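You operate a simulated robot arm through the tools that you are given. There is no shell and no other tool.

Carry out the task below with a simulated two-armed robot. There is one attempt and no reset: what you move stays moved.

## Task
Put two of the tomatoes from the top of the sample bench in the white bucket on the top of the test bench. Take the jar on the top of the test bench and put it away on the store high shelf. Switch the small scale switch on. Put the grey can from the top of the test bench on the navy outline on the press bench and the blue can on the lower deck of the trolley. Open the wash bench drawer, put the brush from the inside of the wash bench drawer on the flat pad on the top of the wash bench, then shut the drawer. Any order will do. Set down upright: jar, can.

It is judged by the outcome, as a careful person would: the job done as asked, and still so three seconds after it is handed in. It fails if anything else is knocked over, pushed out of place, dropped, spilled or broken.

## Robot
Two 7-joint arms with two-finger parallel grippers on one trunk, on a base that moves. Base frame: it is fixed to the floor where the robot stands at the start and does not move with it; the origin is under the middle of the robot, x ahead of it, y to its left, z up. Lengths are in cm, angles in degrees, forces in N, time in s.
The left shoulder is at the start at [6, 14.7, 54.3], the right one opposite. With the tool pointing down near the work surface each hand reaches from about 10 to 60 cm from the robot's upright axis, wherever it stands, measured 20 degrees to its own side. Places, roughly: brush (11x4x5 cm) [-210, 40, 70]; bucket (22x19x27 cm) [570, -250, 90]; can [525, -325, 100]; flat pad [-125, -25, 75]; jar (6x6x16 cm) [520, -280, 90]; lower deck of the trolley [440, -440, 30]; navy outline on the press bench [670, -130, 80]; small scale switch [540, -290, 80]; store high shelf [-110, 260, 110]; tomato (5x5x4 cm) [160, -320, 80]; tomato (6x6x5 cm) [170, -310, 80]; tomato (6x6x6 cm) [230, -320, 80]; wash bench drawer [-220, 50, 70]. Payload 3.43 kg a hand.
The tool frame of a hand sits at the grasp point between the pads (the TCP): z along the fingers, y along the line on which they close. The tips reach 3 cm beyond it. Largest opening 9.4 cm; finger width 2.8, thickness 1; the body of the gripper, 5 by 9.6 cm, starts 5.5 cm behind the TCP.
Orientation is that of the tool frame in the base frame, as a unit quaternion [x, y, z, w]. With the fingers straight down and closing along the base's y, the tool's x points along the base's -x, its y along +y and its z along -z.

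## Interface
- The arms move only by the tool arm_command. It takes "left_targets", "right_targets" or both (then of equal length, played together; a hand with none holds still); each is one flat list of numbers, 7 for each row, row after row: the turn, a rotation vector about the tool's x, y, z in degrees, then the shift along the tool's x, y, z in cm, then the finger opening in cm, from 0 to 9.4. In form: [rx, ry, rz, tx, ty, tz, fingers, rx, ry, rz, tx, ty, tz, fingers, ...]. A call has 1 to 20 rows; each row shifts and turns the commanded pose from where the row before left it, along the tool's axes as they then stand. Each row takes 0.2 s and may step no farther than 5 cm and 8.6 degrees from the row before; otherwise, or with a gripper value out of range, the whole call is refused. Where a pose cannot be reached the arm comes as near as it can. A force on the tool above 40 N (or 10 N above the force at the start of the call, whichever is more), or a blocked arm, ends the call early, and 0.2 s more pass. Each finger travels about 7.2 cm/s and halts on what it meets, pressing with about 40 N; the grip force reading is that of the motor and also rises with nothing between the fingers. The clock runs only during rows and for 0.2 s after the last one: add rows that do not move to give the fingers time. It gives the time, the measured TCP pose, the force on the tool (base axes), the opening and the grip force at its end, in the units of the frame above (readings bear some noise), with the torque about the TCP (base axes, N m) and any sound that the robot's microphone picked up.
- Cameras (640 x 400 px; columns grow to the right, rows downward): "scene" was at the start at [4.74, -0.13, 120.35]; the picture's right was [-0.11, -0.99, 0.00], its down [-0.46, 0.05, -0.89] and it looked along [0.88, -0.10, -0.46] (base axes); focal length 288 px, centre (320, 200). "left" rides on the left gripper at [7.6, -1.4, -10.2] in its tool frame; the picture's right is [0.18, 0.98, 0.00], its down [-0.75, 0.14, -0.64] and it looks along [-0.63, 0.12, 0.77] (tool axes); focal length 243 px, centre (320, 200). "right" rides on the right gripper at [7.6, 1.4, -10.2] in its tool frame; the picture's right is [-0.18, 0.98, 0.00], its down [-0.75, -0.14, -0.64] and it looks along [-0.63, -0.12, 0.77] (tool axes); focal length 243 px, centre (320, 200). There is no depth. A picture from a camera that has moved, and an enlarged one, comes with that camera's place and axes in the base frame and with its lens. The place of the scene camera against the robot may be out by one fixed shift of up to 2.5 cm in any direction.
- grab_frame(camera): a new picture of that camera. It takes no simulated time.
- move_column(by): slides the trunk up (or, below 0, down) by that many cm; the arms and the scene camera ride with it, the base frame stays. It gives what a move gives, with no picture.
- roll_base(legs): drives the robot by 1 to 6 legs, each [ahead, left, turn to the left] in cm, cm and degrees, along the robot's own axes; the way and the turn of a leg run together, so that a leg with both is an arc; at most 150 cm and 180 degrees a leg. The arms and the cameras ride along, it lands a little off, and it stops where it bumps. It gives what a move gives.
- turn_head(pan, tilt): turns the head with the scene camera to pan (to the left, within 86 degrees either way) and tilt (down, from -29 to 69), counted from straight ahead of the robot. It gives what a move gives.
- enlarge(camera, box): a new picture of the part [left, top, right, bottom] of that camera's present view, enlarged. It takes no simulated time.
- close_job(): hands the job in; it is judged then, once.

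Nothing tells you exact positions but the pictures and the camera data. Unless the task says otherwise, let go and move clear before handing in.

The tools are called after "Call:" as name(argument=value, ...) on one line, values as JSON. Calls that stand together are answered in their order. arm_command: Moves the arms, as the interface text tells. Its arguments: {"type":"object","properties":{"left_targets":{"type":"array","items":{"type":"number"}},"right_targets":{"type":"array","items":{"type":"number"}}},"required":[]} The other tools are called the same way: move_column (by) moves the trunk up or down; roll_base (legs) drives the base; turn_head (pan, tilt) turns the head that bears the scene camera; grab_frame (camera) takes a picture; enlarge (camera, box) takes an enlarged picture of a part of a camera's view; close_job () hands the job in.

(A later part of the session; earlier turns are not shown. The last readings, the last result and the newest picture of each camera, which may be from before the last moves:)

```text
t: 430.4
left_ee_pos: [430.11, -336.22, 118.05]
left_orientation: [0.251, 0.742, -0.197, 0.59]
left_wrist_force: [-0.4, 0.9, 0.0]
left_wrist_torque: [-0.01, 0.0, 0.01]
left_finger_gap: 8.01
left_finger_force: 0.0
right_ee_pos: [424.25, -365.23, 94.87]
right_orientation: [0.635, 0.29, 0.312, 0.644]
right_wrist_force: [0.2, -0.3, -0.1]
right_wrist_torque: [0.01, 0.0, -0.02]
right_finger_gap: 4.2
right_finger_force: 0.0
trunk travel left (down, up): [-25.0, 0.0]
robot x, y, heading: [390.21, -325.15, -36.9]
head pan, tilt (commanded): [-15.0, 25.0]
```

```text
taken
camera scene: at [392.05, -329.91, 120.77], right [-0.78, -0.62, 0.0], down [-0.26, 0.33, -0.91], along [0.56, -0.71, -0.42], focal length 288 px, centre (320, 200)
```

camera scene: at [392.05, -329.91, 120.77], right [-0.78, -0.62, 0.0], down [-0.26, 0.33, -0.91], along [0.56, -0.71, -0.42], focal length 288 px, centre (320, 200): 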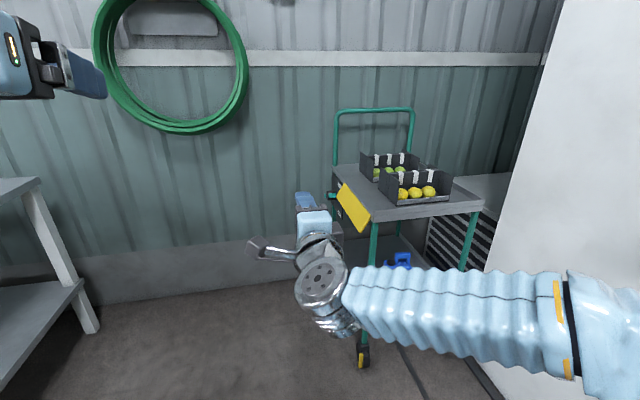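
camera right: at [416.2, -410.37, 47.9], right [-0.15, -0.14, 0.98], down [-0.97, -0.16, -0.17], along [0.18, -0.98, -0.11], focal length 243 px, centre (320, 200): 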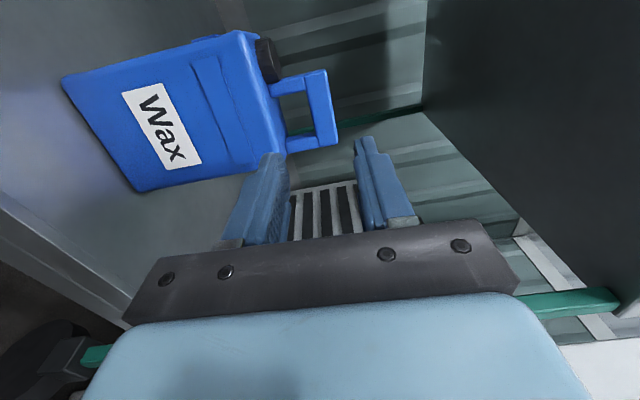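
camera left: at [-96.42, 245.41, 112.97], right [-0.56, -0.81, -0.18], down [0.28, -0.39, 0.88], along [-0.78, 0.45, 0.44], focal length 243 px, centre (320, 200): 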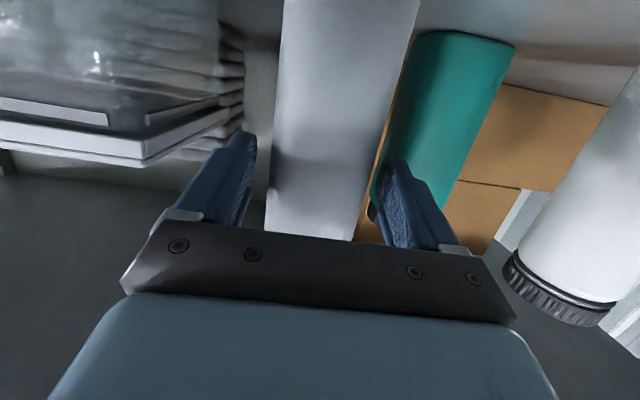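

Now the grey can. I yaw the right hand left, turn left 60° and approach the bench's right end again, a bit closer this time.

Call:
arm_command(right_targets=[0, 8.3, 0, 0, 0, 0, 4.2, 0, 8.3, 0, 0, 0, 0, 4.2, 0, 8.3, 0, 0, 0, 0, 4.2, 0, 8.3, 0, 0, 0, 0, 4.2])

Call:
roll_base(legs=[[0, 0, 60], [57, -27, 0], [13, -22, 0]])

Call:
turn_head(pan=15, tilt=25)

Call:
grab_frame(camera="scene")

Call:
grab_frame(camera="right")

```text
t: 431.4
left_ee_pos: [430.22, -336.07, 118.04]
left_orientation: [0.252, 0.742, -0.198, 0.59]
left_wrist_force: [0.0, -0.5, 0.0]
left_wrist_torque: [0.0, 0.0, -0.06]
left_finger_gap: 8.0
left_finger_force: 0.0
right_ee_pos: [424.25, -365.16, 95.07]
right_orientation: [0.521, 0.463, 0.479, 0.534]
right_wrist_force: [-0.3, 1.0, 0.6]
right_wrist_torque: [0.0, -0.01, 0.03]
right_finger_gap: 4.21
right_finger_force: 0.1
trunk travel left (down, up): [-25.0, 0.0]
robot x, y, heading: [389.96, -325.07, -36.9]
head pan, tilt (commanded): [-15.0, 25.0]
```

```text
t: 439.0
left_ee_pos: [503.4, -314.76, 118.0]
left_orientation: [-0.149, 0.769, 0.121, 0.61]
left_wrist_force: [-0.4, 0.0, 0.4]
left_wrist_torque: [0.02, 0.01, 0.02]
left_finger_gap: 7.98
left_finger_force: 0.1
right_ee_pos: [525.4, -334.84, 94.99]
right_orientation: [0.223, 0.659, 0.681, 0.228]
right_wrist_force: [0.3, 0.3, 0.4]
right_wrist_torque: [0.03, -0.01, -0.02]
right_finger_gap: 4.16
right_finger_force: 0.0
trunk travel left (down, up): [-25.0, 0.0]
robot x, y, heading: [473.68, -343.72, 22.5]
head pan, tilt (commanded): [-15.0, 25.0]
```

```text
t: 439.9
left_ee_pos: [503.35, -314.8, 118.2]
left_orientation: [-0.149, 0.769, 0.121, 0.61]
left_wrist_force: [-0.8, 0.0, 0.0]
left_wrist_torque: [0.01, -0.03, 0.05]
left_finger_gap: 8.02
left_finger_force: 0.1
right_ee_pos: [525.45, -334.89, 94.96]
right_orientation: [0.222, 0.659, 0.681, 0.228]
right_wrist_force: [-0.2, 0.1, 0.0]
right_wrist_torque: [-0.02, 0.02, 0.04]
right_finger_gap: 4.21
right_finger_force: 0.1
trunk travel left (down, up): [-25.0, 0.0]
robot x, y, heading: [473.58, -343.93, 22.8]
head pan, tilt (commanded): [15.0, 25.0]
```

```text
taken
camera scene: at [476.83, -338.47, 120.77], right [0.61, -0.79, 0.0], down [-0.34, -0.26, -0.91], along [0.72, 0.55, -0.42], focal length 288 px, centre (320, 200)
```

scene: 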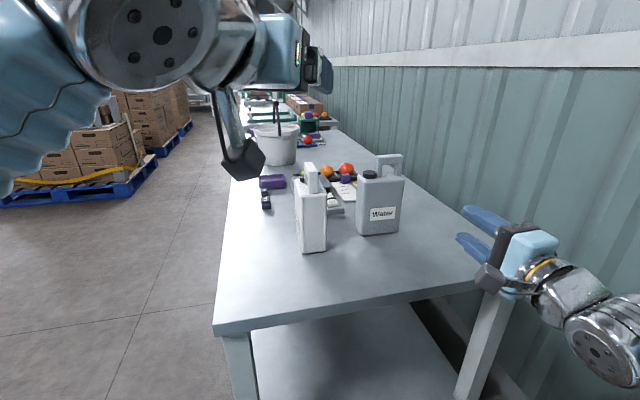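

```text
taken
camera right: at [513.16, -338.32, 96.17], right [0.13, -0.14, 0.98], down [0.22, -0.96, -0.16], along [0.97, 0.23, -0.1], focal length 243 px, centre (320, 200)
```

right: 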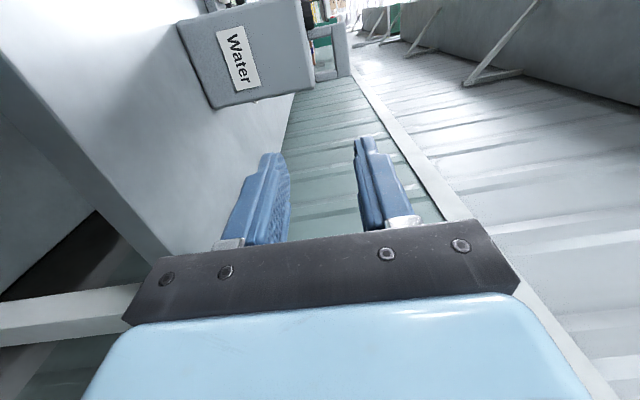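

Call:
enlarge(camera="right", box=[260, 0, 400, 105])

Call:
enlarge(camera="scene", box=[280, 140, 440, 260])

```text
3.81 times, centred on (330, 52) of right
camera zoom: at [513.16, -338.32, 96.17], right [0.13, -0.14, 0.98], down [0.22, -0.96, -0.16], along [0.97, 0.23, -0.1], focal length 924 px, centre (282, 762)
```

zoom: 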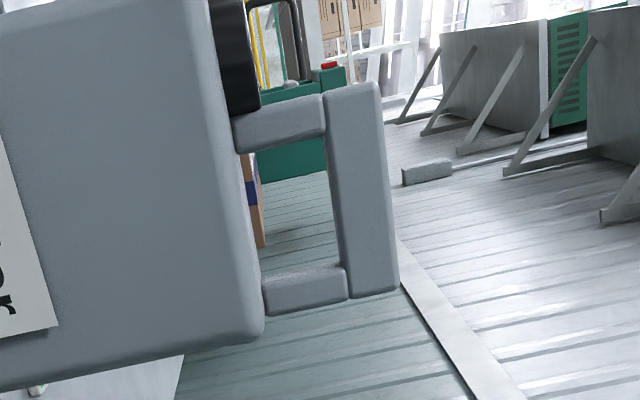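

```text
3.33 times, centred on (360, 200) of scene
camera zoom: at [476.83, -338.47, 120.77], right [0.61, -0.79, 0.0], down [-0.34, -0.26, -0.91], along [0.72, 0.55, -0.42], focal length 961 px, centre (187, 200)
```

zoom: 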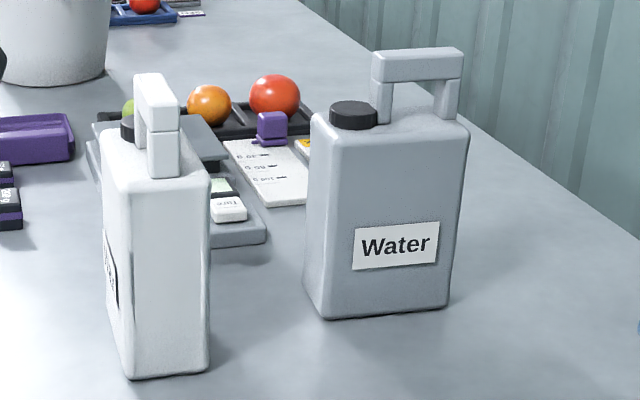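

The grey handle bar's centre is about (540.9,-311.8,98.9). I level the hand and move to 8 cm before it.

Call:
arm_command(right_targets=[1.9, 0, 0, 0.32, 0.78, 3.94, 4.2, 0, 0, 0, 0.32, 0.78, 3.94, 4.2, 0, 0, 0, 0.32, 0.78, 3.94, 4.2, 0, 0, 0, 0.32, 0.78, 3.94, 4.2, 0, 0, 0, 0.32, 0.78, 3.94, 4.2, 0, 0, 0, 0, 0, 0, 4.2])

Call:
enlarge(camera="right", box=[240, 80, 400, 200])

Call:
grab_frame(camera="scene")

```text
t: 441.3
left_ee_pos: [503.28, -314.69, 118.06]
left_orientation: [-0.15, 0.769, 0.121, 0.61]
left_wrist_force: [-0.5, 0.3, -0.4]
left_wrist_torque: [0.01, -0.03, 0.0]
left_finger_gap: 7.98
left_finger_force: 0.0
right_ee_pos: [536.07, -318.09, 99.03]
right_orientation: [0.227, 0.67, 0.67, 0.224]
right_wrist_force: [-0.4, 0.6, -0.2]
right_wrist_torque: [0.0, -0.02, -0.02]
right_finger_gap: 4.21
right_finger_force: 0.0
trunk travel left (down, up): [-25.0, 0.0]
robot x, y, heading: [473.95, -343.82, 22.6]
head pan, tilt (commanded): [15.0, 25.0]
```

```text
3.33 times, centred on (320, 140) of right
camera zoom: at [523.85, -321.54, 100.46], right [0.15, -0.11, 0.98], down [0.21, -0.97, -0.14], along [0.97, 0.23, -0.12], focal length 809 px, centre (320, 400)
```

zoom: 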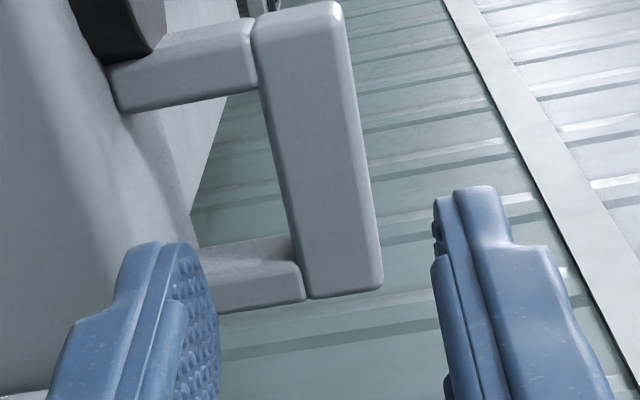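

```text
taken
camera scene: at [476.84, -338.44, 120.77], right [0.61, -0.79, 0.0], down [-0.33, -0.26, -0.91], along [0.72, 0.55, -0.42], focal length 288 px, centre (320, 200)
```

scene: 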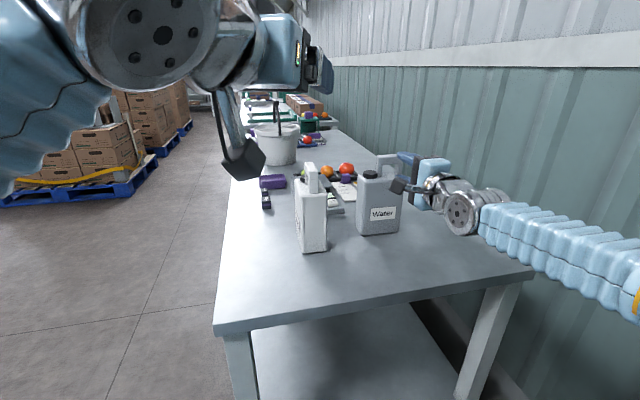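

Aligned like the blue one: a 0.35 cm shift is needed. I advance partway and check.

Call:
arm_command(right_targets=[0, 0, 0, 0.35, 0, 0, 4.2, 0, 0, 0, 0, 0, 1.8, 4.2, 0, 0, 0, 0, 0, 1.7, 4.2, 0, 0, 0, 0, 0, 0, 4.2])

Call:
enlarge(camera="right", box=[240, 100, 400, 220])

```text
t: 442.3
left_ee_pos: [503.45, -314.7, 118.06]
left_orientation: [-0.149, 0.769, 0.12, 0.61]
left_wrist_force: [-0.5, 0.0, 1.0]
left_wrist_torque: [0.0, -0.02, 0.0]
left_finger_gap: 7.98
left_finger_force: 0.0
right_ee_pos: [537.94, -315.07, 98.92]
right_orientation: [0.226, 0.671, 0.67, 0.224]
right_wrist_force: [1.1, 0.1, 0.1]
right_wrist_torque: [0.01, 0.0, -0.02]
right_finger_gap: 4.19
right_finger_force: 0.1
trunk travel left (down, up): [-25.0, 0.0]
robot x, y, heading: [473.82, -343.61, 22.5]
head pan, tilt (commanded): [15.0, 25.0]
```

```text
3.33 times, centred on (320, 160) of right
camera zoom: at [525.67, -318.55, 100.4], right [0.15, -0.11, 0.98], down [0.21, -0.97, -0.14], along [0.97, 0.23, -0.12], focal length 809 px, centre (320, 333)
```

zoom: 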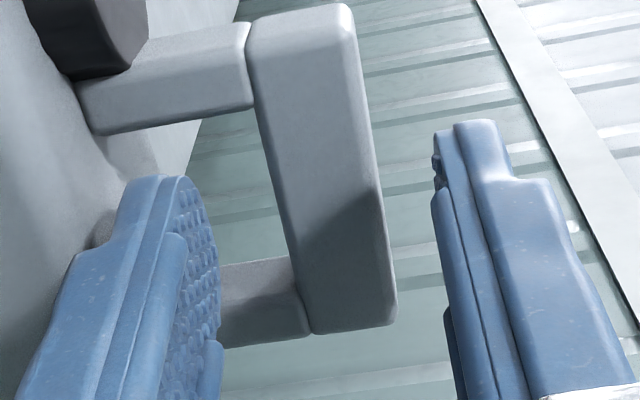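

The fingers would graze the rear post, so I shift 0.35 cm toward the front post and go on in small steps.

Call:
arm_command(right_targets=[0, 0, 0, 0.35, 0, 0, 4.2, 0, 0, 0, 0, 0, 0.7, 4.2, 0, 0, 0, 0, 0, 0.7, 4.2, 0, 0, 0, 0, 0, 0, 4.2])

Call:
enlarge(camera="right", box=[240, 100, 400, 220])

```text
t: 443.3
left_ee_pos: [503.17, -314.79, 118.1]
left_orientation: [-0.149, 0.768, 0.121, 0.611]
left_wrist_force: [-0.8, 0.3, 0.4]
left_wrist_torque: [0.02, -0.02, -0.02]
left_finger_gap: 8.01
left_finger_force: 0.1
right_ee_pos: [538.41, -313.97, 99.04]
right_orientation: [0.226, 0.671, 0.67, 0.224]
right_wrist_force: [-0.6, -2.3, 2.6]
right_wrist_torque: [-0.04, -0.01, 0.02]
right_finger_gap: 4.08
right_finger_force: 0.1
trunk travel left (down, up): [-25.0, 0.0]
robot x, y, heading: [474.23, -343.67, 22.8]
head pan, tilt (commanded): [15.0, 25.0]
```

```text
3.33 times, centred on (320, 160) of right
camera zoom: at [526.22, -317.31, 100.57], right [0.15, -0.11, 0.98], down [0.21, -0.97, -0.14], along [0.97, 0.23, -0.12], focal length 809 px, centre (320, 333)
```

zoom: 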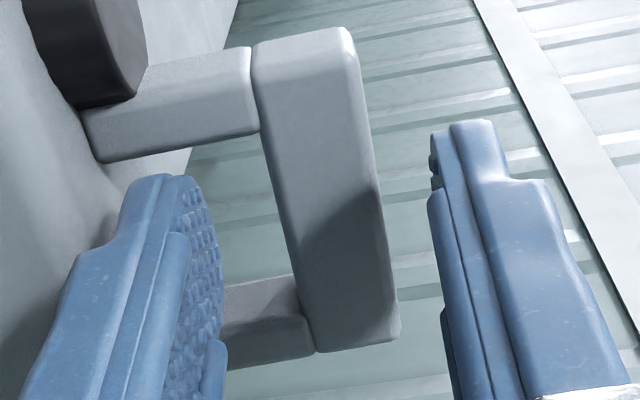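

The lower finger brushes the can's shoulder. I back off a little, narrow the opening to 3.4 cm, raise 0.25 cm, and advance again.

Call:
arm_command(right_targets=[0, 0, 0, 0, 0, -0.8, 3.4, 0, 0, 0, 0, 0.25, 0, 3.4, 0, 0, 0, 0, 0, 0.8, 3.4, 0, 0, 0, 0, 0, 0.5, 3.4, 0, 0, 0, 0, 0, 0, 3.4])

Call:
enlarge(camera="right", box=[240, 100, 400, 220])

```text
t: 444.5
left_ee_pos: [503.36, -314.84, 118.1]
left_orientation: [-0.149, 0.769, 0.121, 0.61]
left_wrist_force: [0.1, 0.4, 1.3]
left_wrist_torque: [0.01, 0.01, -0.01]
left_finger_gap: 7.98
left_finger_force: 0.0
right_ee_pos: [538.71, -313.61, 99.39]
right_orientation: [0.227, 0.67, 0.67, 0.224]
right_wrist_force: [1.7, -4.2, 4.4]
right_wrist_torque: [0.02, -0.07, -0.06]
right_finger_gap: 3.17
right_finger_force: 0.1
trunk travel left (down, up): [-25.0, 0.0]
robot x, y, heading: [473.15, -343.89, 22.6]
head pan, tilt (commanded): [15.0, 25.0]
```

```text
3.33 times, centred on (320, 160) of right
camera zoom: at [526.5, -316.97, 100.84], right [0.15, -0.11, 0.98], down [0.21, -0.97, -0.14], along [0.97, 0.23, -0.12], focal length 809 px, centre (320, 333)
```

zoom: 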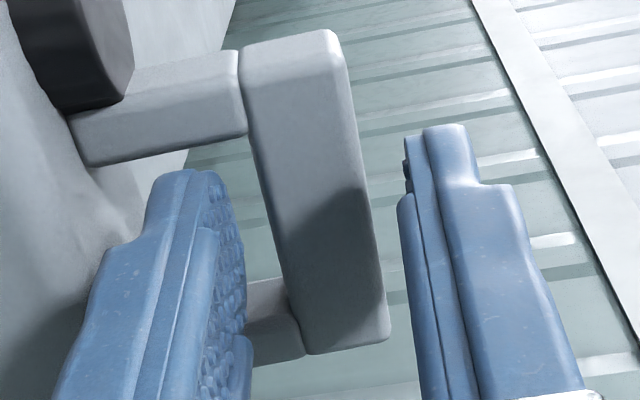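

The force now says I am against the front post, so I over-shifted. I back off, move 0.4 cm the other way, and try again.

Call:
arm_command(right_targets=[0, 0, 0, 0, 0, -1, 3.6, 0, 0, 0, -0.4, 0, 0, 3.6, 0, 0, 0, 0, 0, 0.6, 3.6, 0, 0, 0, 0, 0, 0.6, 3.6, 0, 0, 0, 0, 0, 0, 3.6])

Call:
enlarge(camera="right", box=[240, 100, 400, 220])

```text
t: 445.7
left_ee_pos: [503.31, -314.72, 118.14]
left_orientation: [-0.149, 0.769, 0.121, 0.61]
left_wrist_force: [0.4, 0.1, 0.0]
left_wrist_torque: [0.03, 0.01, -0.01]
left_finger_gap: 8.02
left_finger_force: 0.1
right_ee_pos: [539.09, -313.51, 99.2]
right_orientation: [0.226, 0.67, 0.67, 0.224]
right_wrist_force: [-0.9, -0.4, -0.3]
right_wrist_torque: [0.0, 0.01, 0.0]
right_finger_gap: 3.57
right_finger_force: 0.0
trunk travel left (down, up): [-25.0, 0.0]
robot x, y, heading: [473.7, -343.98, 22.4]
head pan, tilt (commanded): [15.0, 25.0]
```

```text
3.33 times, centred on (320, 160) of right
camera zoom: at [526.91, -316.96, 100.74], right [0.15, -0.11, 0.98], down [0.21, -0.97, -0.14], along [0.97, 0.23, -0.12], focal length 809 px, centre (320, 333)
```

zoom: 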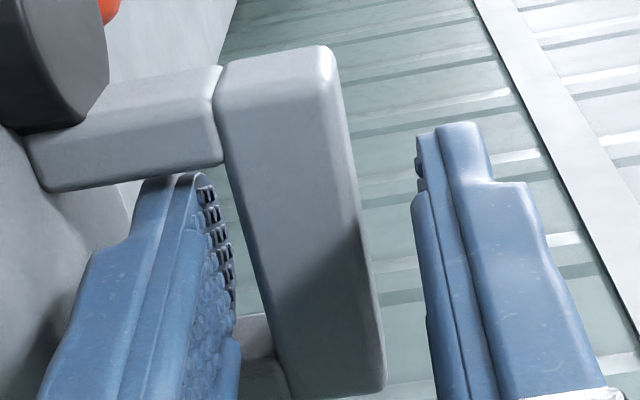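

No contact force now, and the finger is entering the loop. I lower 0.4 cm to centre on the bar and advance 1 cm more.

Call:
arm_command(right_targets=[0, 0, 0, 0, -0.35, 0, 3.8, 0, 0, 0, 0, 0, 0.5, 3.8, 0, 0, 0, 0, 0, 0.5, 3.8, 0, 0, 0, 0, 0, 0, 3.8])

Call:
enlarge(camera="right", box=[240, 100, 400, 220])

Call:
enlarge(camera="scene", box=[280, 140, 460, 260])

```text
t: 446.7
left_ee_pos: [503.32, -314.73, 118.12]
left_orientation: [-0.149, 0.769, 0.121, 0.61]
left_wrist_force: [0.6, 0.4, 0.8]
left_wrist_torque: [0.03, 0.0, 0.03]
left_finger_gap: 8.01
left_finger_force: 0.1
right_ee_pos: [539.68, -312.65, 98.98]
right_orientation: [0.226, 0.67, 0.671, 0.223]
right_wrist_force: [-0.2, 0.2, -0.2]
right_wrist_torque: [-0.05, -0.01, -0.03]
right_finger_gap: 3.79
right_finger_force: 0.1
trunk travel left (down, up): [-25.0, 0.0]
robot x, y, heading: [473.5, -343.68, 22.8]
head pan, tilt (commanded): [15.0, 25.0]
```

```text
3.33 times, centred on (320, 160) of right
camera zoom: at [527.5, -316.09, 100.44], right [0.15, -0.11, 0.98], down [0.21, -0.97, -0.14], along [0.97, 0.23, -0.12], focal length 809 px, centre (320, 333)
```

zoom: 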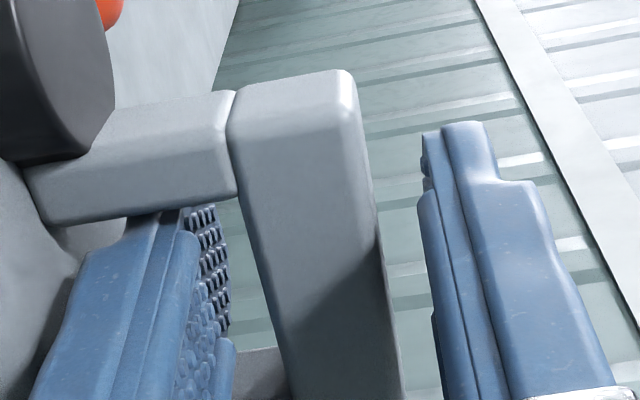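

```text
3.33 times, centred on (370, 200) of scene
camera zoom: at [476.83, -338.46, 120.77], right [0.61, -0.79, 0.0], down [-0.33, -0.26, -0.91], along [0.72, 0.55, -0.42], focal length 961 px, centre (153, 200)
```

zoom: 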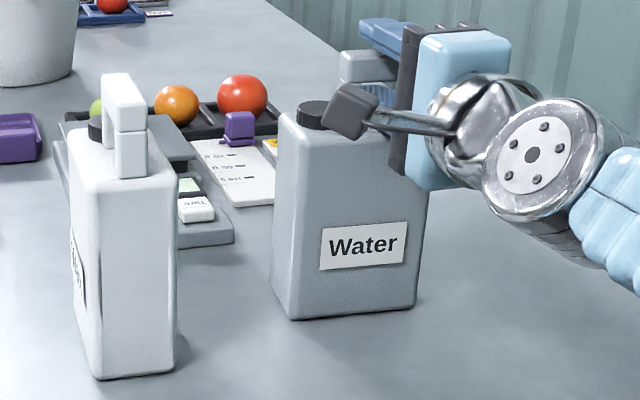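

The finger is through the loop with zero force. I close on the bar.

Call:
arm_command(right_targets=[0, 0, 0, 0, 0, 0, 2.8, 0, 0, 0, 0, 0, 0, 2, 0, 0, 0, 0, 0, 0, 0.5, 0, 0, 0, 0, 0, 0, 0, 0, 0, 0, 0, 0, 0, 0])

Call:
arm_command(right_targets=[0, 0, 0, 0, 0.6, 0, 0, 0, 0, 0, 0, 0.8, 0, 0, 0, 0, 0, 0, 1, 0, 0, 0, 0, 0, 0, 1, 0, 0, 0, 0, 0, 0, 0, 0, 0])

Call:
grab_frame(camera="right")

Call:
enlarge(camera="scene", box=[280, 140, 460, 260])

```text
t: 447.9
left_ee_pos: [503.31, -314.79, 118.11]
left_orientation: [-0.149, 0.769, 0.121, 0.61]
left_wrist_force: [0.3, 0.4, 0.4]
left_wrist_torque: [-0.01, 0.01, -0.01]
left_finger_gap: 8.02
left_finger_force: 0.1
right_ee_pos: [539.81, -312.63, 98.94]
right_orientation: [0.227, 0.67, 0.671, 0.223]
right_wrist_force: [2.4, 1.8, 4.2]
right_wrist_torque: [-0.17, -0.33, 0.0]
right_finger_gap: 2.45
right_finger_force: 39.8
trunk travel left (down, up): [-25.0, 0.0]
robot x, y, heading: [474.06, -343.56, 22.8]
head pan, tilt (commanded): [15.0, 25.0]
```

```text
t: 449.1
left_ee_pos: [503.49, -314.72, 118.0]
left_orientation: [-0.149, 0.769, 0.121, 0.61]
left_wrist_force: [0.8, -0.5, 0.2]
left_wrist_torque: [-0.01, 0.0, 0.0]
left_finger_gap: 8.0
left_finger_force: 0.0
right_ee_pos: [539.84, -312.64, 102.12]
right_orientation: [0.226, 0.671, 0.67, 0.223]
right_wrist_force: [0.1, -0.1, -10.2]
right_wrist_torque: [-0.15, -0.03, 0.02]
right_finger_gap: 2.44
right_finger_force: 39.7
trunk travel left (down, up): [-25.0, 0.0]
robot x, y, heading: [473.59, -344.08, 22.8]
head pan, tilt (commanded): [15.0, 25.0]
```

```text
taken
camera right: at [527.63, -316.11, 103.65], right [0.15, -0.11, 0.98], down [0.21, -0.97, -0.14], along [0.96, 0.23, -0.12], focal length 243 px, centre (320, 200)
```

right: 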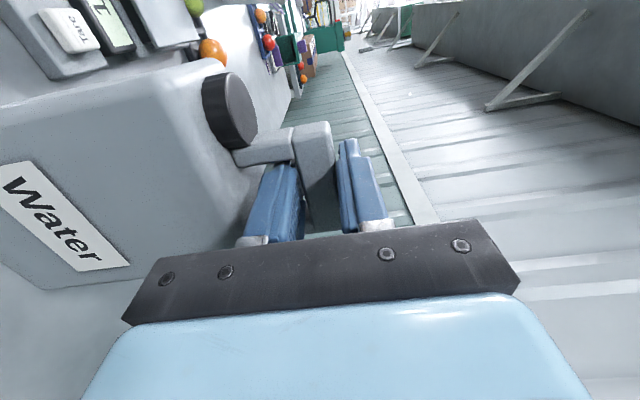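

```text
3.33 times, centred on (370, 200) of scene
camera zoom: at [476.91, -338.42, 120.76], right [0.61, -0.79, 0.0], down [-0.34, -0.26, -0.91], along [0.72, 0.55, -0.42], focal length 961 px, centre (153, 200)
```

zoom: 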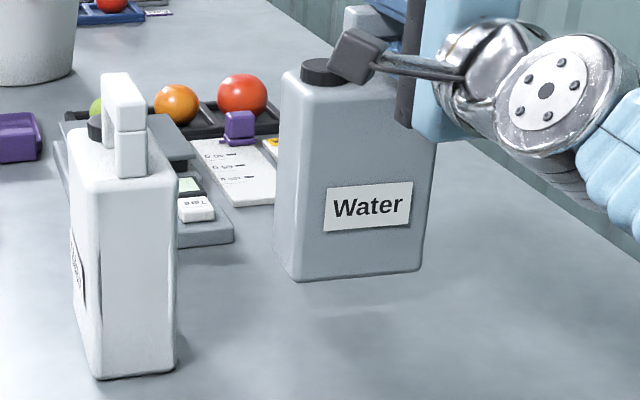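

The grey can is lifted cleanly. I pull it back off the bench end, then away from the wall, and turn to face the bench line.

Call:
roll_base(legs=[[-28, -16, 0], [-30, 52, 0], [0, 0, -60]])

Call:
turn_head(pan=0, tilt=20)

Call:
grab_frame(camera="scene")

Call:
turn_head(pan=60, tilt=20)

Call:
grab_frame(camera="scene")

```text
t: 457.0
left_ee_pos: [445.66, -344.11, 118.05]
left_orientation: [0.26, 0.739, -0.204, 0.587]
left_wrist_force: [0.1, -0.1, 0.5]
left_wrist_torque: [-0.01, 0.0, -0.01]
left_finger_gap: 8.0
left_finger_force: 0.1
right_ee_pos: [465.28, -374.92, 102.18]
right_orientation: [0.533, 0.465, 0.466, 0.531]
right_wrist_force: [-1.0, -0.1, -11.5]
right_wrist_torque: [-0.13, 0.14, 0.03]
right_finger_gap: 2.44
right_finger_force: 39.9
trunk travel left (down, up): [-25.0, 0.0]
robot x, y, heading: [405.91, -332.11, -37.9]
head pan, tilt (commanded): [15.0, 25.0]
```

```text
t: 457.7
left_ee_pos: [445.56, -344.11, 118.03]
left_orientation: [0.26, 0.738, -0.204, 0.588]
left_wrist_force: [0.0, 0.4, -0.1]
left_wrist_torque: [0.01, -0.04, 0.0]
left_finger_gap: 8.01
left_finger_force: 0.0
right_ee_pos: [465.27, -374.74, 102.05]
right_orientation: [0.535, 0.466, 0.464, 0.531]
right_wrist_force: [0.1, 0.2, -10.0]
right_wrist_torque: [-0.09, 0.13, 0.01]
right_finger_gap: 2.41
right_finger_force: 40.0
trunk travel left (down, up): [-25.0, 0.0]
robot x, y, heading: [405.45, -332.11, -38.3]
head pan, tilt (commanded): [0.0, 20.0]
```

```text
taken
camera scene: at [409.38, -335.37, 121.57], right [-0.62, -0.79, 0.0], down [-0.27, 0.21, -0.94], along [0.74, -0.58, -0.34], focal length 288 px, centre (320, 200)
```

scene: 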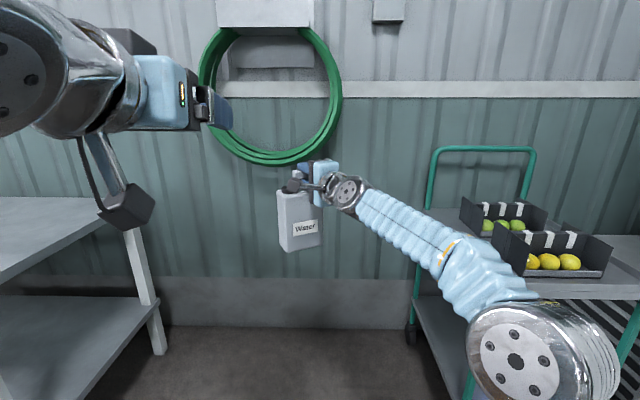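

```text
t: 459.0
left_ee_pos: [445.48, -344.06, 118.03]
left_orientation: [0.26, 0.738, -0.205, 0.587]
left_wrist_force: [0.3, 0.0, 0.1]
left_wrist_torque: [0.0, 0.02, 0.0]
left_finger_gap: 7.98
left_finger_force: 0.0
right_ee_pos: [465.21, -374.79, 102.1]
right_orientation: [0.535, 0.464, 0.465, 0.531]
right_wrist_force: [-0.4, -0.7, -11.1]
right_wrist_torque: [-0.12, 0.11, -0.02]
right_finger_gap: 2.43
right_finger_force: 40.1
trunk travel left (down, up): [-25.0, 0.0]
robot x, y, heading: [405.62, -332.34, -38.1]
head pan, tilt (commanded): [60.0, 20.0]
```

```text
taken
camera scene: at [410.69, -326.16, 121.58], right [0.37, -0.93, 0.0], down [-0.32, -0.13, -0.94], along [0.87, 0.35, -0.34], focal length 288 px, centre (320, 200)
```

scene: 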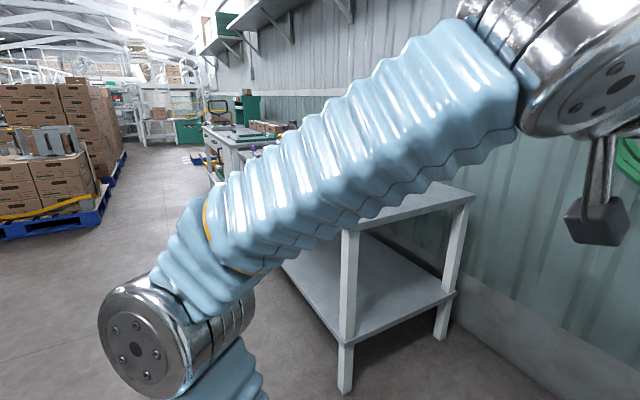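

I straighten the can-holding hand to point ahead and draw it in for travel.

Call:
arm_command(right_targets=[0, -8.3, 0, 0, 0, -2.5, 0, 0, -8.3, 0, 0, 0, -2.5, 0, 0, -8.3, 0, 0, 0, -2.5, 0, 0, -8.3, 0, 0, 0, -2.5, 0, 0, 0, 0, -1, 0, -3, 0, 0, 0, 0, -1, 0, -3, 0, 0, 0, 0, -1, 0, -2, 0, 0, 0, 0, 0, 0, 0, 0])

Call:
grab_frame(camera="right")

```text
t: 460.8
left_ee_pos: [445.52, -344.14, 118.04]
left_orientation: [0.261, 0.739, -0.205, 0.587]
left_wrist_force: [0.2, 0.1, 0.2]
left_wrist_torque: [0.0, 0.0, 0.03]
left_finger_gap: 8.01
left_finger_force: 0.1
right_ee_pos: [447.71, -370.02, 101.6]
right_orientation: [0.652, 0.288, 0.278, 0.644]
right_wrist_force: [-1.5, -3.4, -14.1]
right_wrist_torque: [-0.65, 0.46, -0.05]
right_finger_gap: 2.03
right_finger_force: 40.0
trunk travel left (down, up): [-25.0, 0.0]
robot x, y, heading: [406.13, -332.35, -38.1]
head pan, tilt (commanded): [60.0, 20.0]
```

```text
taken
camera right: at [445.46, -357.39, 103.2], right [-0.11, -0.14, 0.98], down [-0.99, -0.12, -0.13], along [0.13, -0.98, -0.13], focal length 243 px, centre (320, 200)
```

right: 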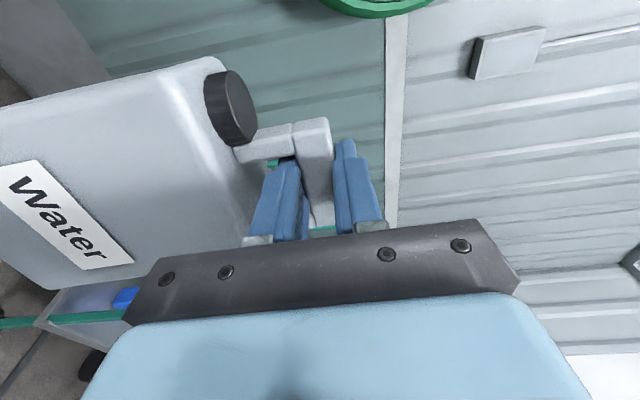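

Call:
arm_command(right_targets=[0, 0, 0, 0, 0, 0, 0, 0, 0, 0, 0, 0, 0, 0])

Call:
turn_head(pan=-5, tilt=30)

Call:
grab_frame(camera="scene")

```text
t: 461.4
left_ee_pos: [445.66, -344.01, 118.02]
left_orientation: [0.26, 0.739, -0.204, 0.588]
left_wrist_force: [-1.1, -0.3, -0.2]
left_wrist_torque: [0.03, -0.03, -0.02]
left_finger_gap: 8.01
left_finger_force: 0.1
right_ee_pos: [447.76, -370.02, 101.79]
right_orientation: [0.653, 0.287, 0.279, 0.643]
right_wrist_force: [0.5, 0.3, -9.7]
right_wrist_torque: [0.0, 0.22, 0.02]
right_finger_gap: 1.98
right_finger_force: 40.2
trunk travel left (down, up): [-25.0, 0.0]
robot x, y, heading: [405.31, -332.11, -38.1]
head pan, tilt (commanded): [60.0, 20.0]
```

```text
t: 462.8
left_ee_pos: [445.53, -344.17, 118.0]
left_orientation: [0.26, 0.739, -0.204, 0.587]
left_wrist_force: [-0.4, 0.6, -0.7]
left_wrist_torque: [-0.01, 0.01, 0.01]
left_finger_gap: 7.97
left_finger_force: 0.1
right_ee_pos: [447.83, -370.08, 101.68]
right_orientation: [0.653, 0.287, 0.282, 0.642]
right_wrist_force: [0.7, -0.8, -11.4]
right_wrist_torque: [-0.01, 0.22, 0.0]
right_finger_gap: 1.98
right_finger_force: 40.2
trunk travel left (down, up): [-25.0, 0.0]
robot x, y, heading: [405.68, -332.23, -37.8]
head pan, tilt (commanded): [-5.0, 30.0]
```

```text
taken
camera scene: at [408.63, -335.79, 119.97], right [-0.68, -0.73, 0.0], down [-0.37, 0.34, -0.87], along [0.63, -0.59, -0.5], focal length 288 px, centre (320, 200)
```

scene: 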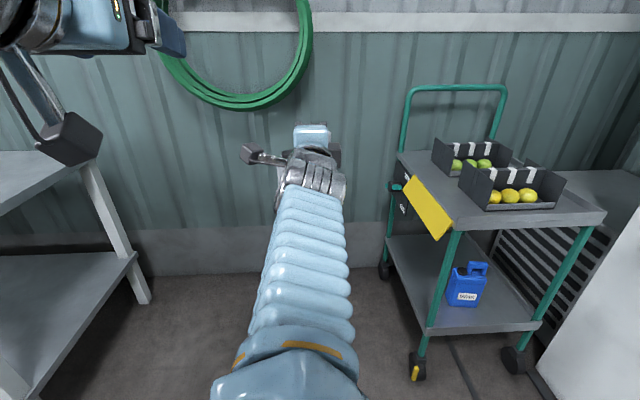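

The load is steady again and the blue can stands well on the trolley. I back off a bit and strafe left along the benches toward the press bench.

Call:
roll_base(legs=[[-24, 0, 1], [0, 145, 0], [0, 100, 0]])

Call:
turn_head(pan=30, tilt=20)

Call:
grab_frame(camera="scene")

Call:
turn_head(pan=0, tilt=25)

Call:
grab_frame(camera="scene")

```text
t: 476.2
left_ee_pos: [577.14, -136.96, 118.04]
left_orientation: [0.265, 0.737, -0.208, 0.586]
left_wrist_force: [-0.6, 0.2, -0.7]
left_wrist_torque: [0.01, -0.01, 0.03]
left_finger_gap: 8.02
left_finger_force: 0.1
right_ee_pos: [578.75, -162.95, 101.84]
right_orientation: [0.654, 0.281, 0.279, 0.644]
right_wrist_force: [0.1, 1.1, -10.5]
right_wrist_torque: [0.01, 0.19, 0.01]
right_finger_gap: 1.96
right_finger_force: 40.2
trunk travel left (down, up): [-25.0, 0.0]
robot x, y, heading: [537.48, -124.61, -39.3]
head pan, tilt (commanded): [-5.0, 30.0]
```

```text
t: 477.2
left_ee_pos: [577.07, -136.94, 118.03]
left_orientation: [0.266, 0.737, -0.208, 0.585]
left_wrist_force: [-0.7, -0.3, -0.6]
left_wrist_torque: [-0.02, 0.0, 0.02]
left_finger_gap: 8.0
left_finger_force: 0.1
right_ee_pos: [578.68, -163.11, 101.72]
right_orientation: [0.656, 0.281, 0.277, 0.644]
right_wrist_force: [0.1, 0.0, -10.3]
right_wrist_torque: [0.0, 0.23, 0.02]
right_finger_gap: 1.97
right_finger_force: 40.4
trunk travel left (down, up): [-25.0, 0.0]
robot x, y, heading: [537.49, -124.56, -38.7]
head pan, tilt (commanded): [30.0, 20.0]
```

```text
taken
camera scene: at [542.93, -123.35, 121.57], right [-0.16, -0.99, 0.0], down [-0.34, 0.05, -0.94], along [0.93, -0.15, -0.34], focal length 288 px, centre (320, 200)
```

scene: 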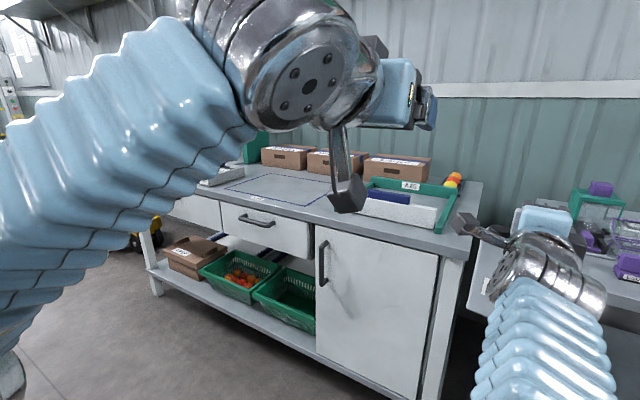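

```text
t: 478.1
left_ee_pos: [577.04, -137.0, 118.0]
left_orientation: [0.266, 0.736, -0.209, 0.586]
left_wrist_force: [-0.4, -0.3, -0.2]
left_wrist_torque: [-0.03, 0.01, 0.02]
left_finger_gap: 7.97
left_finger_force: 0.1
right_ee_pos: [578.78, -163.14, 101.82]
right_orientation: [0.655, 0.281, 0.278, 0.645]
right_wrist_force: [0.6, -1.0, -11.1]
right_wrist_torque: [0.01, 0.23, -0.01]
right_finger_gap: 1.98
right_finger_force: 39.9
trunk travel left (down, up): [-25.0, 0.0]
robot x, y, heading: [536.94, -124.46, -39.2]
head pan, tilt (commanded): [0.0, 25.0]
```

```text
taken
camera scene: at [540.9, -127.68, 120.77], right [-0.63, -0.78, 0.0], down [-0.33, 0.27, -0.91], along [0.71, -0.57, -0.42], focal length 288 px, centre (320, 200)
```

scene: 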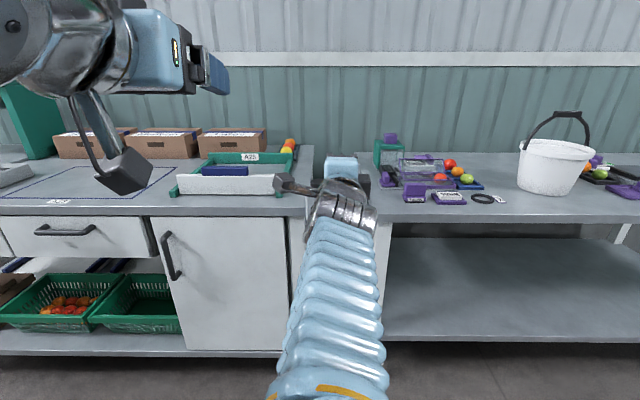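

I can see the navy dashed outline on the press bench to the left. I zoom to measure it.

Call:
turn_head(pan=30, tilt=25)

Call:
enlarge(camera="scene", box=[180, 100, 400, 230])

```text
t: 479.1
left_ee_pos: [577.05, -136.89, 118.08]
left_orientation: [0.265, 0.736, -0.209, 0.587]
left_wrist_force: [0.2, -0.6, -0.3]
left_wrist_torque: [-0.01, 0.02, -0.01]
left_finger_gap: 8.05
left_finger_force: 0.1
right_ee_pos: [578.82, -163.0, 101.77]
right_orientation: [0.655, 0.281, 0.277, 0.645]
right_wrist_force: [0.4, 0.0, -10.0]
right_wrist_torque: [0.02, 0.24, 0.0]
right_finger_gap: 1.99
right_finger_force: 39.9
trunk travel left (down, up): [-25.0, 0.0]
robot x, y, heading: [537.26, -125.11, -38.9]
head pan, tilt (commanded): [30.0, 25.0]
```

```text
2.91 times, centred on (290, 165) of scene
camera zoom: at [542.83, -123.33, 120.77], right [-0.16, -0.99, 0.0], down [-0.42, 0.07, -0.91], along [0.89, -0.14, -0.42], focal length 839 px, centre (407, 302)
```

zoom: 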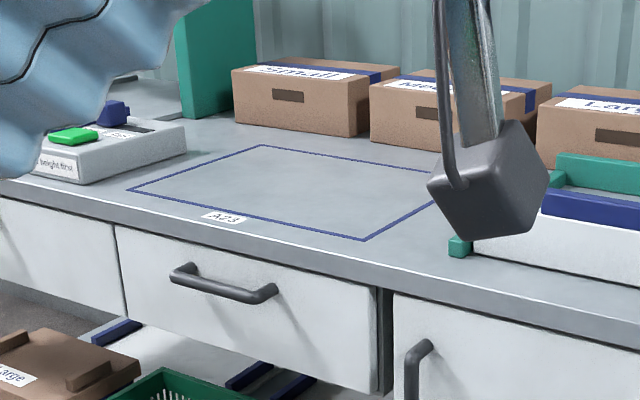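

The outline is about 43×35 cm, centred near (t≈616, n≈304 in bench axes), i.e. around (675,-126). I move forward a bit to keep clear of the pallet behind, then strafe left in front of it.

Call:
roll_base(legs=[[22, 0, 1], [0, 81, 0]])

Call:
turn_head(pan=0, tilt=30)

Call:
grab_frame(camera="scene")

Call:
enlarge(camera="scene", box=[200, 110, 440, 260])

Call:
grab_frame(camera="left")

```text
t: 484.8
left_ee_pos: [645.19, -85.49, 118.01]
left_orientation: [0.257, 0.74, -0.202, 0.588]
left_wrist_force: [0.0, -0.7, 1.0]
left_wrist_torque: [0.04, -0.02, 0.04]
left_finger_gap: 7.99
left_finger_force: 0.0
right_ee_pos: [647.48, -111.54, 101.72]
right_orientation: [0.653, 0.287, 0.283, 0.641]
right_wrist_force: [-0.4, -0.5, -10.7]
right_wrist_torque: [0.01, 0.24, -0.04]
right_finger_gap: 1.98
right_finger_force: 40.1
trunk travel left (down, up): [-25.0, 0.0]
robot x, y, heading: [605.11, -73.96, -37.6]
head pan, tilt (commanded): [30.0, 25.0]
```

```text
t: 485.7
left_ee_pos: [645.24, -85.56, 118.05]
left_orientation: [0.258, 0.739, -0.203, 0.588]
left_wrist_force: [0.0, -0.1, -0.7]
left_wrist_torque: [-0.03, 0.01, -0.03]
left_finger_gap: 8.01
left_finger_force: 0.0
right_ee_pos: [647.56, -111.77, 101.72]
right_orientation: [0.652, 0.287, 0.283, 0.642]
right_wrist_force: [-0.4, -0.2, -10.7]
right_wrist_torque: [0.03, 0.21, -0.01]
right_finger_gap: 1.96
right_finger_force: 39.6
trunk travel left (down, up): [-25.0, 0.0]
robot x, y, heading: [605.56, -73.81, -37.8]
head pan, tilt (commanded): [0.0, 30.0]
```

```text
taken
camera scene: at [608.75, -76.8, 119.97], right [-0.61, -0.79, 0.0], down [-0.4, 0.31, -0.87], along [0.68, -0.53, -0.5], focal length 288 px, centre (320, 200)
```

scene: 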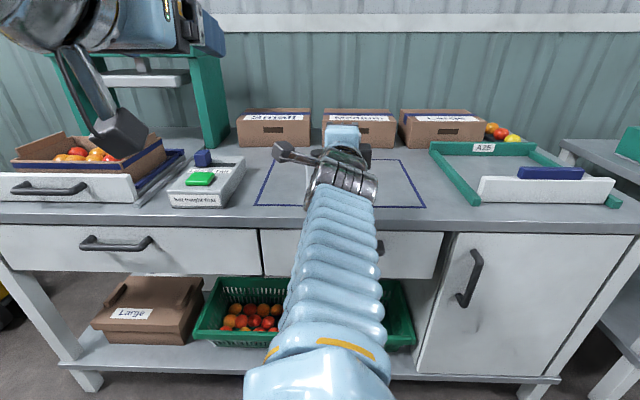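

```text
2.67 times, centred on (320, 185) of scene
camera zoom: at [608.75, -76.8, 119.97], right [-0.61, -0.79, 0.0], down [-0.4, 0.31, -0.87], along [0.68, -0.53, -0.5], focal length 769 px, centre (320, 240)
```

zoom: 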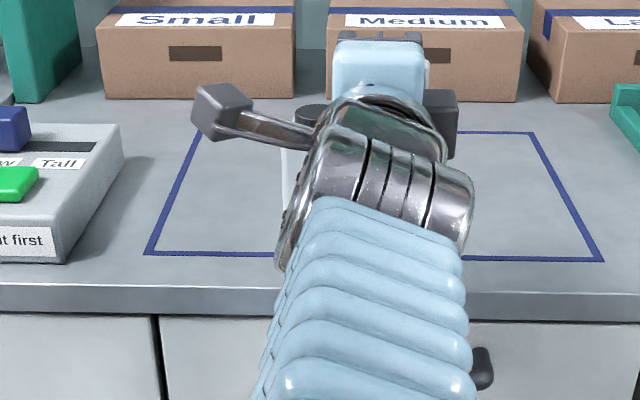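

```text
taken
camera left: at [635.16, -79.31, 112.9], right [0.58, 0.8, -0.18], down [-0.27, 0.39, 0.88], along [0.77, -0.46, 0.44], focal length 243 px, centre (320, 200)
```

left: 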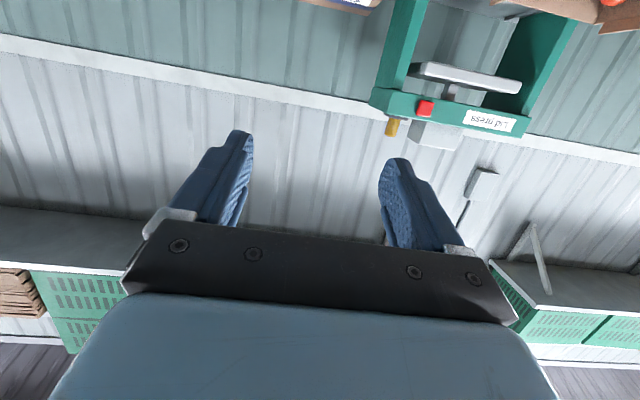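

The outline lies straight ahead of the can. I drive forward 22 cm so that the can is over its middle.

Call:
roll_base(legs=[[22, 0, 0]])

Call:
turn_head(pan=0, tilt=40)

Call:
grab_frame(camera="scene")

Call:
grab_frame(camera="right")

```text
t: 487.4
left_ee_pos: [662.2, -98.59, 118.08]
left_orientation: [0.257, 0.74, -0.202, 0.588]
left_wrist_force: [-0.6, 0.5, -0.5]
left_wrist_torque: [-0.01, 0.02, 0.02]
left_finger_gap: 8.03
left_finger_force: 0.1
right_ee_pos: [664.63, -124.78, 101.85]
right_orientation: [0.653, 0.288, 0.284, 0.641]
right_wrist_force: [0.0, -0.2, -10.6]
right_wrist_torque: [0.01, 0.25, 0.0]
right_finger_gap: 1.95
right_finger_force: 40.1
trunk travel left (down, up): [-25.0, 0.0]
robot x, y, heading: [622.36, -87.49, -37.6]
head pan, tilt (commanded): [0.0, 30.0]
```

```text
t: 488.1
left_ee_pos: [662.39, -98.64, 117.99]
left_orientation: [0.258, 0.74, -0.202, 0.588]
left_wrist_force: [0.0, 0.2, -0.7]
left_wrist_torque: [0.02, -0.03, 0.05]
left_finger_gap: 7.99
left_finger_force: 0.1
right_ee_pos: [664.58, -124.86, 101.64]
right_orientation: [0.654, 0.288, 0.283, 0.64]
right_wrist_force: [-0.2, -0.1, -10.5]
right_wrist_torque: [0.02, 0.2, 0.05]
right_finger_gap: 1.96
right_finger_force: 40.1
trunk travel left (down, up): [-25.0, 0.0]
robot x, y, heading: [622.25, -87.27, -37.6]
head pan, tilt (commanded): [0.0, 40.0]
```

```text
taken
camera scene: at [625.4, -89.71, 118.44], right [-0.61, -0.79, 0.0], down [-0.51, 0.39, -0.77], along [0.61, -0.47, -0.64], focal length 288 px, centre (320, 200)
```

scene: 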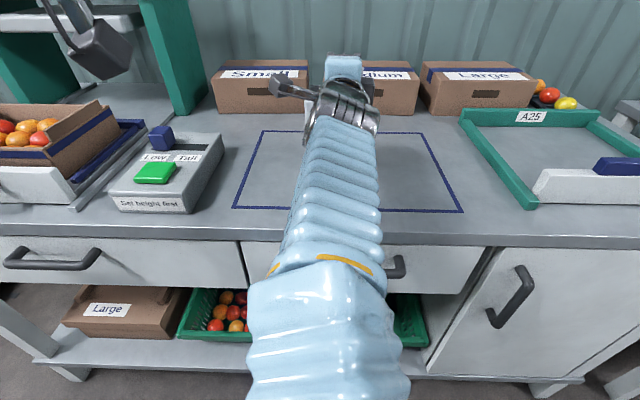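

```text
taken
camera right: at [662.22, -112.18, 103.31], right [-0.11, -0.15, 0.98], down [-0.98, -0.12, -0.13], along [0.14, -0.98, -0.13], focal length 243 px, centre (320, 200)
```

right: 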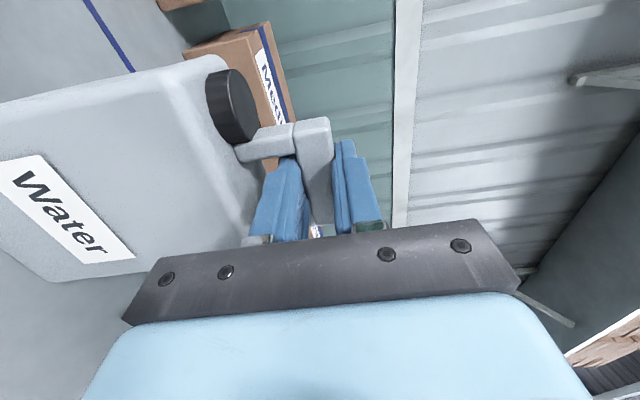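

The can is well inside the outline. I lower it to the bench in small steps.

Call:
arm_command(right_targets=[0, 0, 0, 0, -0.8, 0, 0, 0, 0, 0, 0, -0.6, 0, 0, 0, 0, 0, 0, -0.5, 0, 0, 0, 0, 0, 0, -0.4, 0, 0, 0, 0, 0, 0, 0, 0, 0])

```text
t: 488.8
left_ee_pos: [662.26, -98.58, 118.15]
left_orientation: [0.257, 0.739, -0.202, 0.589]
left_wrist_force: [-1.2, 0.3, 0.4]
left_wrist_torque: [-0.03, 0.02, 0.01]
left_finger_gap: 8.04
left_finger_force: 0.1
right_ee_pos: [664.44, -124.89, 100.92]
right_orientation: [0.646, 0.282, 0.284, 0.65]
right_wrist_force: [2.4, -1.1, 15.4]
right_wrist_torque: [-0.13, 0.1, 0.38]
right_finger_gap: 1.99
right_finger_force: 39.8
trunk travel left (down, up): [-25.0, 0.0]
robot x, y, heading: [622.2, -86.96, -37.8]
head pan, tilt (commanded): [0.0, 40.0]
stopped in row 3 (right hand): the force on the tool passed its limit at 47 N (the readings are from after the stop); the commanded pose is now the measured one
```

Call:
enlarge(camera="scene", box=[220, 90, 480, 230])

Call:
turn_head(pan=25, tilt=35)

Call:
grab_frame(camera="scene")

```text
2.46 times, centred on (350, 160) of scene
camera zoom: at [625.31, -89.58, 118.45], right [-0.61, -0.79, 0.0], down [-0.51, 0.39, -0.77], along [0.61, -0.47, -0.64], focal length 710 px, centre (246, 298)
```

zoom: 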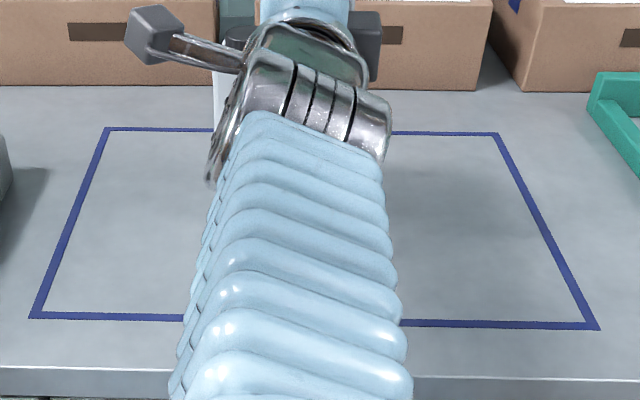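

```text
t: 489.7
left_ee_pos: [662.35, -98.48, 118.13]
left_orientation: [0.257, 0.739, -0.203, 0.588]
left_wrist_force: [-0.7, -0.6, 0.4]
left_wrist_torque: [0.02, 0.01, 0.01]
left_finger_gap: 8.0
left_finger_force: 0.1
right_ee_pos: [664.47, -125.02, 101.0]
right_orientation: [0.646, 0.282, 0.284, 0.65]
right_wrist_force: [5.5, -1.5, 31.7]
right_wrist_torque: [-0.13, -0.23, -0.18]
right_finger_gap: 1.99
right_finger_force: 40.0
trunk travel left (down, up): [-25.0, 0.0]
robot x, y, heading: [622.17, -86.97, -37.7]
head pan, tilt (commanded): [25.0, 35.0]
```

```text
taken
camera scene: at [627.13, -86.28, 119.22], right [-0.22, -0.98, 0.0], down [-0.56, 0.13, -0.82], along [0.8, -0.18, -0.57], focal length 288 px, centre (320, 200)
```

scene: 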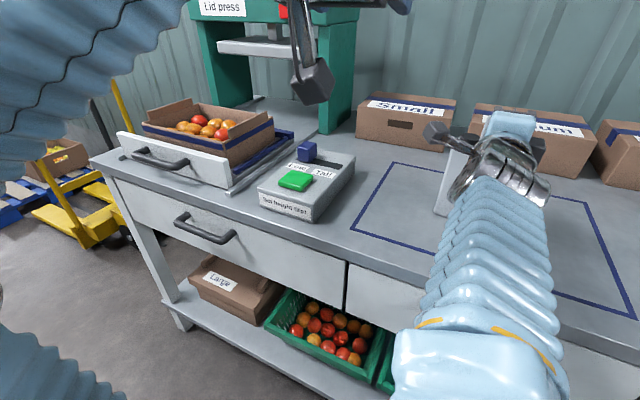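

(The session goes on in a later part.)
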